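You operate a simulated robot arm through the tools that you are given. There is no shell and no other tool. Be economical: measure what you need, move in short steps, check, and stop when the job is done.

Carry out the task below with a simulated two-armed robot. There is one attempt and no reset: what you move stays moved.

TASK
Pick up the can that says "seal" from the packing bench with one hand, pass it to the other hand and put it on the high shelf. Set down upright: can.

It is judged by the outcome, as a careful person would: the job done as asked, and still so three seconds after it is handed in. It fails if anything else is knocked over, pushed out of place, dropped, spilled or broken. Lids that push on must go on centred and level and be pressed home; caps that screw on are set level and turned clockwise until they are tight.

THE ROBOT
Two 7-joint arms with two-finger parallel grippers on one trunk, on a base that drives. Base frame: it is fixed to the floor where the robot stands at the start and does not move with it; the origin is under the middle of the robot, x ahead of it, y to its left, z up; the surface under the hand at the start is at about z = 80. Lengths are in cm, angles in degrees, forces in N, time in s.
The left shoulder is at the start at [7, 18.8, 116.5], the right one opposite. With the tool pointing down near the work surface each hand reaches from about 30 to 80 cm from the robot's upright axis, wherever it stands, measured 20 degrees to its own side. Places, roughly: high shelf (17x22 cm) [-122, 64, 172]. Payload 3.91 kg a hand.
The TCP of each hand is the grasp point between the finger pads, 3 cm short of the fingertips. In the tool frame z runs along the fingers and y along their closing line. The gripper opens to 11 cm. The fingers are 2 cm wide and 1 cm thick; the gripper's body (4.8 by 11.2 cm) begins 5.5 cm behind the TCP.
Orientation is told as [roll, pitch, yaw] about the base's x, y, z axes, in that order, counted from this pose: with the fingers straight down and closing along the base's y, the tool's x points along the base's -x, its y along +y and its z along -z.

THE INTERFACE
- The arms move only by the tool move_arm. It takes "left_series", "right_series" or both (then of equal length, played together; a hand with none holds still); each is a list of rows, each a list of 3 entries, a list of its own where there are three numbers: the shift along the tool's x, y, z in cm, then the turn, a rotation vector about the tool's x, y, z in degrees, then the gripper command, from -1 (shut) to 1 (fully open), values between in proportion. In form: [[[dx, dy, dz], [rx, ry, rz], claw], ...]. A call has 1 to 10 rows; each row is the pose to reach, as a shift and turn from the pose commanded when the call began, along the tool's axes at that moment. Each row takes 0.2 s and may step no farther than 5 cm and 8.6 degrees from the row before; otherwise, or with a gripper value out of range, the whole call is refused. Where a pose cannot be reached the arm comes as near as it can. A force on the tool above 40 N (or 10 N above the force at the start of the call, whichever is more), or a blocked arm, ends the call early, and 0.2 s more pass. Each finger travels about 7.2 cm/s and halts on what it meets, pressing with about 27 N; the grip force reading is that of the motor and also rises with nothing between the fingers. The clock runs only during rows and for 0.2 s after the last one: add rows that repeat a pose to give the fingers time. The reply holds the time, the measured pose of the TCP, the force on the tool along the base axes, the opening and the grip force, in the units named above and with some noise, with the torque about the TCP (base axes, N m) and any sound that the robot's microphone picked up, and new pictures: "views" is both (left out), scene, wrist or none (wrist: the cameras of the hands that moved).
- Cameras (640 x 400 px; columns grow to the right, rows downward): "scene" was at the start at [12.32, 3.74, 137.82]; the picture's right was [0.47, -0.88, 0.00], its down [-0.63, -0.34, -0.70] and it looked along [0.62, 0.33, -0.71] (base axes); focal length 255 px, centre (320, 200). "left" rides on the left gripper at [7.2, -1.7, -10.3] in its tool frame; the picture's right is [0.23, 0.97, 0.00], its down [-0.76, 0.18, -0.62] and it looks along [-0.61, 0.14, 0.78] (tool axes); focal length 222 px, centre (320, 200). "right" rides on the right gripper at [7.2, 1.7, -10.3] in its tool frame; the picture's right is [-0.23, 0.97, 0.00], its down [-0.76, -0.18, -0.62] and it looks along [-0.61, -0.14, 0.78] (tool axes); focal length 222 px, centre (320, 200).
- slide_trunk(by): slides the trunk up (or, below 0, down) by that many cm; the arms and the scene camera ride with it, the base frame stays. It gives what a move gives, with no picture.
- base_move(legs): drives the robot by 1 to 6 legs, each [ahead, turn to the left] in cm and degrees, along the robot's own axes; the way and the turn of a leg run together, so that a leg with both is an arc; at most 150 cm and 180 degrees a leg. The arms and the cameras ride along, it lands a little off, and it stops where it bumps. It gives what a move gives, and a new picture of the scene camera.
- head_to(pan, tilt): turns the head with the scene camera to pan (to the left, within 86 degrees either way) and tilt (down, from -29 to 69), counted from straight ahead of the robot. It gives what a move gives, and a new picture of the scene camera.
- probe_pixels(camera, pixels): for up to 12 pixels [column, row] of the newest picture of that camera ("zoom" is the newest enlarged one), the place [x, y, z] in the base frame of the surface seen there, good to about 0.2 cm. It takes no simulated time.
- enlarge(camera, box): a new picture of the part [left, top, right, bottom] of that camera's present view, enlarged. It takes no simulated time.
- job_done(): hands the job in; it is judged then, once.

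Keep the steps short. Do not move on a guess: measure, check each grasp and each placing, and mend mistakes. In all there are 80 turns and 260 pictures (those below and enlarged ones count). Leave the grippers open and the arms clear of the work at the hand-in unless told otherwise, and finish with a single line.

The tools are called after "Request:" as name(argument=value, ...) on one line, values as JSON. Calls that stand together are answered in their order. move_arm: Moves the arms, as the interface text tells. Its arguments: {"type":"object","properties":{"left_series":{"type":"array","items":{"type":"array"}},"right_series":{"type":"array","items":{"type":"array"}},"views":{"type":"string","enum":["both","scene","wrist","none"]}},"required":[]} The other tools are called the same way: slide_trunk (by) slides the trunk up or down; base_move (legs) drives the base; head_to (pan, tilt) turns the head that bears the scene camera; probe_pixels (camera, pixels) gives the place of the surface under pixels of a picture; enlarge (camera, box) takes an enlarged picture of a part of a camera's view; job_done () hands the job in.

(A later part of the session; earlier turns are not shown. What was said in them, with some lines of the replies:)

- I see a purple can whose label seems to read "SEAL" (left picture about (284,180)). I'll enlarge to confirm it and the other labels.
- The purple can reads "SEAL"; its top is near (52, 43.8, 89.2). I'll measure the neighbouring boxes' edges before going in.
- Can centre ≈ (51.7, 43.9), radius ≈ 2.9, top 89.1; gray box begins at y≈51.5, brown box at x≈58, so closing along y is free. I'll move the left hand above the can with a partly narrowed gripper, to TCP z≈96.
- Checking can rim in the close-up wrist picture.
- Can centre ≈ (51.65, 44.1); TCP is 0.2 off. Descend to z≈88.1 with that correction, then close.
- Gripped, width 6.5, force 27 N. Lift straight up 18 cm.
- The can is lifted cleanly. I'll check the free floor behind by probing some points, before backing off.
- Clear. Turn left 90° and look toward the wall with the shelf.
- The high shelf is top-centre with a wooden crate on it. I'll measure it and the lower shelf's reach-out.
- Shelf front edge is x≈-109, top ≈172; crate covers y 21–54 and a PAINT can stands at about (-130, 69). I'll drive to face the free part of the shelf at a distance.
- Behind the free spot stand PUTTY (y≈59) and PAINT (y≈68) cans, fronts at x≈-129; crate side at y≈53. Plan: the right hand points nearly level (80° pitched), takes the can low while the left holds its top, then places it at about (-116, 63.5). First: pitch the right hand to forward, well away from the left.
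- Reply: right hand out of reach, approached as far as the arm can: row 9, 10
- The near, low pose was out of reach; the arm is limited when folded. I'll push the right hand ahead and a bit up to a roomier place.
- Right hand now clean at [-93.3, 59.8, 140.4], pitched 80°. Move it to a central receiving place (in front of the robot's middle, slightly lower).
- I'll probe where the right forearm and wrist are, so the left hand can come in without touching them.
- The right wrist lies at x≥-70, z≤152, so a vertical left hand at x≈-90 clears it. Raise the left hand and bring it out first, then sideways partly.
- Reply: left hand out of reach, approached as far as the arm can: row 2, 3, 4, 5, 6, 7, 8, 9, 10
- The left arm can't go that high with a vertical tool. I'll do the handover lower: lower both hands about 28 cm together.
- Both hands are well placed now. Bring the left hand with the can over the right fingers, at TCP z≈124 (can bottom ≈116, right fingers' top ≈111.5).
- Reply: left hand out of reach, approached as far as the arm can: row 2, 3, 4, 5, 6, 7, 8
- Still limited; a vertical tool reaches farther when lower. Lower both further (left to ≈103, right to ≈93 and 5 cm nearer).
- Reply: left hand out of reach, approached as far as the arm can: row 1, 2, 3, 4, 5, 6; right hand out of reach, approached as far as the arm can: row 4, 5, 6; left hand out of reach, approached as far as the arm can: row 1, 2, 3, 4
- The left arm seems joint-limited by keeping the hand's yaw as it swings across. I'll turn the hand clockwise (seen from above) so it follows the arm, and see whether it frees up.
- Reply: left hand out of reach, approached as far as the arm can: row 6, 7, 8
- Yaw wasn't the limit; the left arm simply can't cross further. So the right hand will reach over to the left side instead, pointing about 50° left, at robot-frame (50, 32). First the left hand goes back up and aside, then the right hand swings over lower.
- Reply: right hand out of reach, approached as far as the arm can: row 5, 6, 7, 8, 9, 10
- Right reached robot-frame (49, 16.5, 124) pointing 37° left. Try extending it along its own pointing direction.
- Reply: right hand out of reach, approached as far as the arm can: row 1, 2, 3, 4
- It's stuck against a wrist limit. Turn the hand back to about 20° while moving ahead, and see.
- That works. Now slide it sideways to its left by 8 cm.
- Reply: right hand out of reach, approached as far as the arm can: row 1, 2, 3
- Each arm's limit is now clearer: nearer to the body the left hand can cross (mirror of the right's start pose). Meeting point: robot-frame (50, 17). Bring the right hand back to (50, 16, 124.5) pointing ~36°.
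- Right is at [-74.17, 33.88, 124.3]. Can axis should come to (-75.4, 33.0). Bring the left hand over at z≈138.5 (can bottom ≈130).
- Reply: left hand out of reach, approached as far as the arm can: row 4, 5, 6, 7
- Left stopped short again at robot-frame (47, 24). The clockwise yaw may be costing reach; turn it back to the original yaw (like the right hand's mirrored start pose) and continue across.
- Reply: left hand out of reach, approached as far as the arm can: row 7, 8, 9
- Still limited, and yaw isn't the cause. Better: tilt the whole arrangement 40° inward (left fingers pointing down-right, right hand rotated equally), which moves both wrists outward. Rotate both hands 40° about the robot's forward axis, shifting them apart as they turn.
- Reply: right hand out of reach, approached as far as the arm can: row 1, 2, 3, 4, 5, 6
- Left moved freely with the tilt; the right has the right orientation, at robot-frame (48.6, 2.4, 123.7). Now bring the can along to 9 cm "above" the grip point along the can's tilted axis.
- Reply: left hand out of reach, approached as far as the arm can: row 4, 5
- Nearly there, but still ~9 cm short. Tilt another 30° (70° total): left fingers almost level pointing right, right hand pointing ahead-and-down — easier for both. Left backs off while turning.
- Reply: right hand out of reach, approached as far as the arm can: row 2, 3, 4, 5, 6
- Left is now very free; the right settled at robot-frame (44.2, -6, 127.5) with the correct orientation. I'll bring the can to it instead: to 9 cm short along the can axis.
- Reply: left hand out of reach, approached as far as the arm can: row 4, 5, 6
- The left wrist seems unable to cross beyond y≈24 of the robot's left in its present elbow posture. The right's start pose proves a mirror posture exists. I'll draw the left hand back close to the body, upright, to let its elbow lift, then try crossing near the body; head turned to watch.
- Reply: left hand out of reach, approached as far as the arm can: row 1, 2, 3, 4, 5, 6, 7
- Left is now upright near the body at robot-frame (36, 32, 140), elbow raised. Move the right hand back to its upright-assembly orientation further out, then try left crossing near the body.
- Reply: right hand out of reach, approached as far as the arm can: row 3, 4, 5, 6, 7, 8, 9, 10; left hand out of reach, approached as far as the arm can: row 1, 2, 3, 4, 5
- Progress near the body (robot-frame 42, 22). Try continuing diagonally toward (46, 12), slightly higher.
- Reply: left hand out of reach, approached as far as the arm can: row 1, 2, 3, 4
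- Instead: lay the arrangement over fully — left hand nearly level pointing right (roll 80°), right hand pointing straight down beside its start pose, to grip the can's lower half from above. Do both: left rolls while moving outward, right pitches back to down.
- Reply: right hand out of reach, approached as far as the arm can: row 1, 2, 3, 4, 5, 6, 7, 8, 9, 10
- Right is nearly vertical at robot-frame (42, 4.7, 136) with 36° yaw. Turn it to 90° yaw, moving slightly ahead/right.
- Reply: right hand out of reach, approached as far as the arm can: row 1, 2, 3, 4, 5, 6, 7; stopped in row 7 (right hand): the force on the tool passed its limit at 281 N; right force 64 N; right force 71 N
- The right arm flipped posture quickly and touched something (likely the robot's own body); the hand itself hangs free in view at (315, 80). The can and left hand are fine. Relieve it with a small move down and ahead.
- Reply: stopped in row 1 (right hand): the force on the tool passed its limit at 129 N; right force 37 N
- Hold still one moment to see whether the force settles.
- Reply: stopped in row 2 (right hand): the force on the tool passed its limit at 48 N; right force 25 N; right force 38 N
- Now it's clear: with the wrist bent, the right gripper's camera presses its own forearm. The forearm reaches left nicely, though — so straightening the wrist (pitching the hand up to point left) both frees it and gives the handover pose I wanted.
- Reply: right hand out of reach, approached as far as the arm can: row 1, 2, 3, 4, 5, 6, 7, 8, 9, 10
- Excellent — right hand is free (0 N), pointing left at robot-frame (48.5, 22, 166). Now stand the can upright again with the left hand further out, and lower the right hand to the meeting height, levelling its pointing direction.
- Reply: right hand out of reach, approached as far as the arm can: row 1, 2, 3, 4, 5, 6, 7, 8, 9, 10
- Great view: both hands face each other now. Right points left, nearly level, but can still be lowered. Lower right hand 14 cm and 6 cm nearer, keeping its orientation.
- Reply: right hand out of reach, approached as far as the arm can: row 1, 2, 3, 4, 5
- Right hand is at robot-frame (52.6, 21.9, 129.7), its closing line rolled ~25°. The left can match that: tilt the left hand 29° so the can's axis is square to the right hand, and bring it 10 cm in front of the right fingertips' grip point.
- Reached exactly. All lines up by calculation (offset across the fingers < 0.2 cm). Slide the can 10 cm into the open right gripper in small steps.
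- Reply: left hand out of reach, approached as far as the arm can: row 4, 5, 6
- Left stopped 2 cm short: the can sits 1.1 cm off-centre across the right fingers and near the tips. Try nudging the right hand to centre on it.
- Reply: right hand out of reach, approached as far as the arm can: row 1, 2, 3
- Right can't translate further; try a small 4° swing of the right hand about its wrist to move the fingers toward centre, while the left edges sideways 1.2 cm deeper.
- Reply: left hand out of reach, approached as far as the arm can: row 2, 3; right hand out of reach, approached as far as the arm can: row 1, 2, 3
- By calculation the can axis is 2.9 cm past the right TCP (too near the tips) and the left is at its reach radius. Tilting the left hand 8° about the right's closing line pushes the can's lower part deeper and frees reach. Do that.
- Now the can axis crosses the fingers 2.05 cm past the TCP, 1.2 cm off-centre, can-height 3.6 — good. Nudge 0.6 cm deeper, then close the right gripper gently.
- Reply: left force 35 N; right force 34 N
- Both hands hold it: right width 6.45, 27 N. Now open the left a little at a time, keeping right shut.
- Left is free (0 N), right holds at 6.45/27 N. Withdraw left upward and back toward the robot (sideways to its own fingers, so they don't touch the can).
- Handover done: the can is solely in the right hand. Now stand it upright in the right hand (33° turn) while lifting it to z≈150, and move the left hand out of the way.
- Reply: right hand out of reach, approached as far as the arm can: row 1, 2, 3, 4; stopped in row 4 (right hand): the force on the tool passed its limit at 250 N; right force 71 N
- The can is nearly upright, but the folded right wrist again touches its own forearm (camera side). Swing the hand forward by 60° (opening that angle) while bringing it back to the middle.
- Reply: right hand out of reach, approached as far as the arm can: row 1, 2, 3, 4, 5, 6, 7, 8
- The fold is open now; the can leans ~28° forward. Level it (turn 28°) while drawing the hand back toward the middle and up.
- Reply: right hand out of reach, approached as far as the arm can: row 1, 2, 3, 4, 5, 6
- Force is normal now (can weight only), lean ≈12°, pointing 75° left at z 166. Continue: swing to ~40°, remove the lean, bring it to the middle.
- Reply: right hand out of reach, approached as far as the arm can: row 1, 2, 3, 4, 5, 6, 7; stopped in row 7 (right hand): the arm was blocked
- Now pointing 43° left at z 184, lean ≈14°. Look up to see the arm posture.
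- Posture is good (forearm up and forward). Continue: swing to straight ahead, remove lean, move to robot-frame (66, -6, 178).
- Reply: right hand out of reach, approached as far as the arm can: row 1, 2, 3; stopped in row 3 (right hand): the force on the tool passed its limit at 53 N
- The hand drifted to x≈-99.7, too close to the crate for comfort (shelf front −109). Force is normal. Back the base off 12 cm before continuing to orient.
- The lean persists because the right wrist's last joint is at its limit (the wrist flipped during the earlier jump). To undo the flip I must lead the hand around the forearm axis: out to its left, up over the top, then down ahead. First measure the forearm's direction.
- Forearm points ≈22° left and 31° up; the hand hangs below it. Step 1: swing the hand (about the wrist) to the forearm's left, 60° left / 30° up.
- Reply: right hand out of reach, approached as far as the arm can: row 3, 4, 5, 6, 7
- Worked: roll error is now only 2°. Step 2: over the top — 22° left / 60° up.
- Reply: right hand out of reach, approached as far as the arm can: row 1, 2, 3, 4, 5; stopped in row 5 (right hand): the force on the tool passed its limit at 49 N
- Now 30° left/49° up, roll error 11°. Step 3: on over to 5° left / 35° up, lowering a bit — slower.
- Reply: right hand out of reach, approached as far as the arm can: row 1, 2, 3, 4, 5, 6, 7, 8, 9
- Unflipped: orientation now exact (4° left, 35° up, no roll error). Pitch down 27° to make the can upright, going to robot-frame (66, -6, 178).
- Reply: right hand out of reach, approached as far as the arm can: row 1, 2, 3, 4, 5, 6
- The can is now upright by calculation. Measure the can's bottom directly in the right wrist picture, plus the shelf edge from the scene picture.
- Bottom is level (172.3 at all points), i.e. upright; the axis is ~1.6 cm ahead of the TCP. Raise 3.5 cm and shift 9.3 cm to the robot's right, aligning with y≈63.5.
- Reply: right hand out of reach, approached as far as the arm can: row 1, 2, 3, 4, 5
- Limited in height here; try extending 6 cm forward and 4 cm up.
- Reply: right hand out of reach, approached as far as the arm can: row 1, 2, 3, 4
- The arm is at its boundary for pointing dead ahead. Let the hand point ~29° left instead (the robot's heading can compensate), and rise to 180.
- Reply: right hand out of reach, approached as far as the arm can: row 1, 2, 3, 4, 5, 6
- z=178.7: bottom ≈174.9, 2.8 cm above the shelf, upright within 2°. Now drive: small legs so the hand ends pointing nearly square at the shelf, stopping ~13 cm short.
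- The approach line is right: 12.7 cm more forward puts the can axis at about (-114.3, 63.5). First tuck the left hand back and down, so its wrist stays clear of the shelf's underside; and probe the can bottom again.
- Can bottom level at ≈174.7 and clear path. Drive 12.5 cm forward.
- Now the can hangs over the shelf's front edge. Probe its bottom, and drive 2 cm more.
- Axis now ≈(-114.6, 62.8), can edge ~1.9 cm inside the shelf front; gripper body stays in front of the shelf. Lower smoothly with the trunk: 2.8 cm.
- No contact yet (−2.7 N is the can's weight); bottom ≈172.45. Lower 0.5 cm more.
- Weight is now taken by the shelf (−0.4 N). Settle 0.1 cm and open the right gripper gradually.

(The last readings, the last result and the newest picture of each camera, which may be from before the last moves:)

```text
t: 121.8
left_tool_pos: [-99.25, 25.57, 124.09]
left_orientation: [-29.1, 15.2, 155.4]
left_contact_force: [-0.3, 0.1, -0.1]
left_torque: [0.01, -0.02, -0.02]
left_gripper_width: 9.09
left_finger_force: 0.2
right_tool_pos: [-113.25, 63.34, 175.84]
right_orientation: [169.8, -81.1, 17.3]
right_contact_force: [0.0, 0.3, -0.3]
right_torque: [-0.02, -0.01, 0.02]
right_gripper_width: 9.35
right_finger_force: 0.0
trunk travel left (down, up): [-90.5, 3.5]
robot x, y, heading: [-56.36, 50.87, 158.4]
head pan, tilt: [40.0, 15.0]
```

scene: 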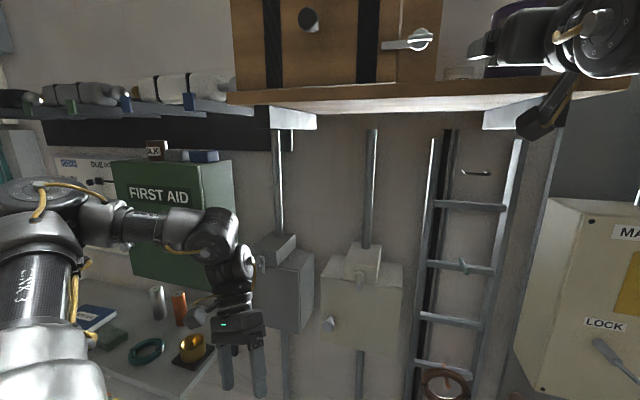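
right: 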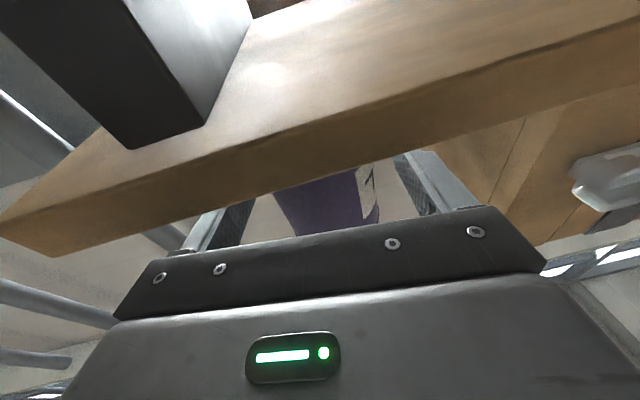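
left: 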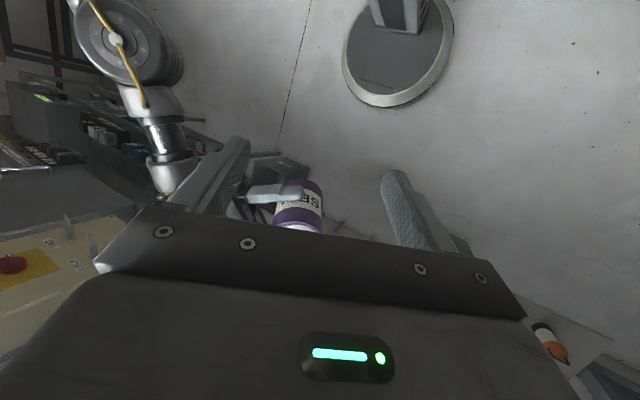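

Released: 0 N, width 9.35; the can stands. Open fully, then withdraw with an arc (back 8 cm, turning right 4°) that carries the fingers straight off the can, then straight back.

Request:
move_arm(right_series=[[[0, 0, 0], [0, 0, 0], 1], [[0, 0, 0], [0, 0, 0], 1]], views="none")

Request:
base_move(legs=[[-8, -4], [-22, 0]])

Request:
head_to(pan=20, tilt=-5)

```text
t: 122.3
left_tool_pos: [-99.25, 25.7, 124.21]
left_orientation: [-29.2, 15.1, 155.6]
left_contact_force: [-0.6, -0.2, 0.9]
left_torque: [0.0, -0.03, 0.02]
left_gripper_width: 9.06
left_finger_force: 0.1
right_tool_pos: [-113.24, 63.33, 175.89]
right_orientation: [169.8, -81.2, 17.2]
right_contact_force: [0.3, -0.2, -0.6]
right_torque: [0.01, 0.02, -0.01]
right_gripper_width: 10.99
right_finger_force: 0.0
trunk travel left (down, up): [-90.5, 3.5]
robot x, y, heading: [-56.34, 50.77, 158.2]
head pan, tilt: [40.0, 15.0]
```

```text
t: 124.7
left_tool_pos: [-73.68, 15.84, 124.11]
left_orientation: [-29.0, 15.2, 151.5]
left_contact_force: [-0.1, 0.1, 0.0]
left_torque: [0.03, 0.0, 0.01]
left_gripper_width: 9.09
left_finger_force: 0.0
right_tool_pos: [-85.01, 54.29, 175.97]
right_orientation: [170.3, -80.9, 12.5]
right_contact_force: [0.1, 0.3, -0.1]
right_torque: [0.0, 0.02, 0.01]
right_gripper_width: 11.02
right_finger_force: 0.1
trunk travel left (down, up): [-90.5, 3.5]
robot x, y, heading: [-28.65, 37.75, 153.9]
head pan, tilt: [40.0, 15.0]
```

scene: 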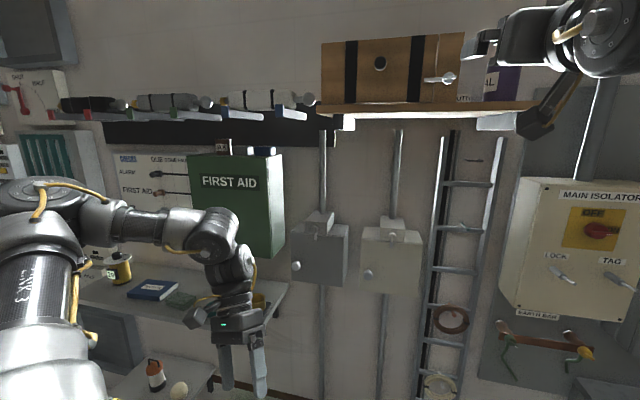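

```text
t: 125.5
left_tool_pos: [-73.85, 15.91, 124.14]
left_orientation: [-29.1, 15.3, 151.5]
left_contact_force: [0.2, -0.1, -0.4]
left_torque: [0.03, -0.03, 0.0]
left_gripper_width: 9.08
left_finger_force: 0.1
right_tool_pos: [-85.23, 54.56, 175.87]
right_orientation: [169.7, -81.2, 13.2]
right_contact_force: [-0.2, -0.4, -0.2]
right_torque: [-0.01, 0.0, -0.01]
right_gripper_width: 10.99
right_finger_force: 0.0
trunk travel left (down, up): [-90.5, 3.5]
robot x, y, heading: [-29.3, 38.07, 154.1]
head pan, tilt: [20.0, -5.0]
```

scene: 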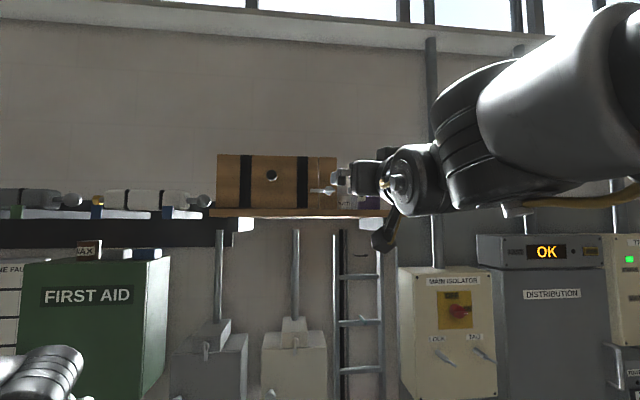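

Clear of the shelf. One enlarged look, with the right wrist camera refreshed, to confirm that the can stands upright, and the left gripper opened fully.

Request:
move_arm(left_series=[[[0, 0, 0], [0, 0, 0], 1], [[0, 0, 0], [0, 0, 0], 1]], right_series=[[[0, 0, 0], [0, 0, 0], 1], [[0, 0, 0], [0, 0, 0], 1]], views="wrist")

Request:
enlarge(camera="scene", box=[290, 130, 430, 230])

```text
t: 126.1
left_tool_pos: [-73.92, 15.89, 124.01]
left_orientation: [-29.0, 15.3, 151.5]
left_contact_force: [0.4, -0.2, -0.1]
left_torque: [0.02, -0.03, 0.0]
left_gripper_width: 11.04
left_finger_force: 0.0
right_tool_pos: [-85.18, 54.38, 175.92]
right_orientation: [169.9, -81.1, 13.1]
right_contact_force: [-0.1, -0.6, 0.6]
right_torque: [-0.04, 0.02, 0.01]
right_gripper_width: 10.98
right_finger_force: 0.0
trunk travel left (down, up): [-90.5, 3.5]
robot x, y, heading: [-29.19, 37.7, 154.3]
head pan, tilt: [20.0, -5.0]
```

right: 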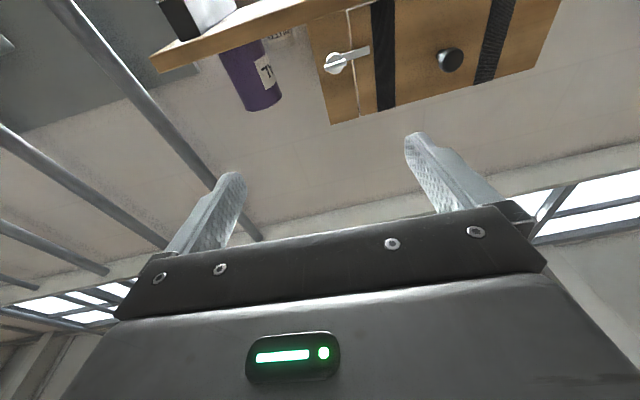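
left: 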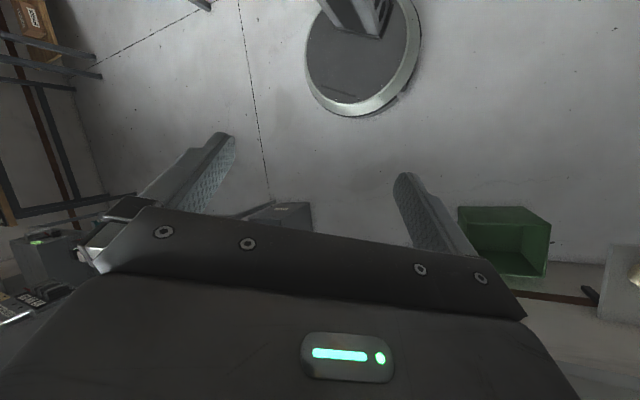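

```text
4.00 times, centred on (360, 180) of scene
5 turns are left
```

zoom: 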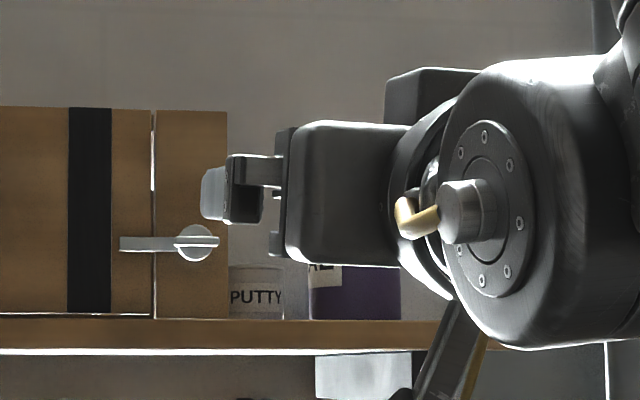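

The wrist picture shows the purple can standing upright on the shelf. The crate, PUTTY and PAINT cans are where they were, and both grippers are open and clear. Handing in.

Request:
job_done()

```text
The job is handed in.
```

The "SEAL" can was picked up with the left hand, passed to the right hand and set down upright on the high shelf, and nothing else was disturbed.
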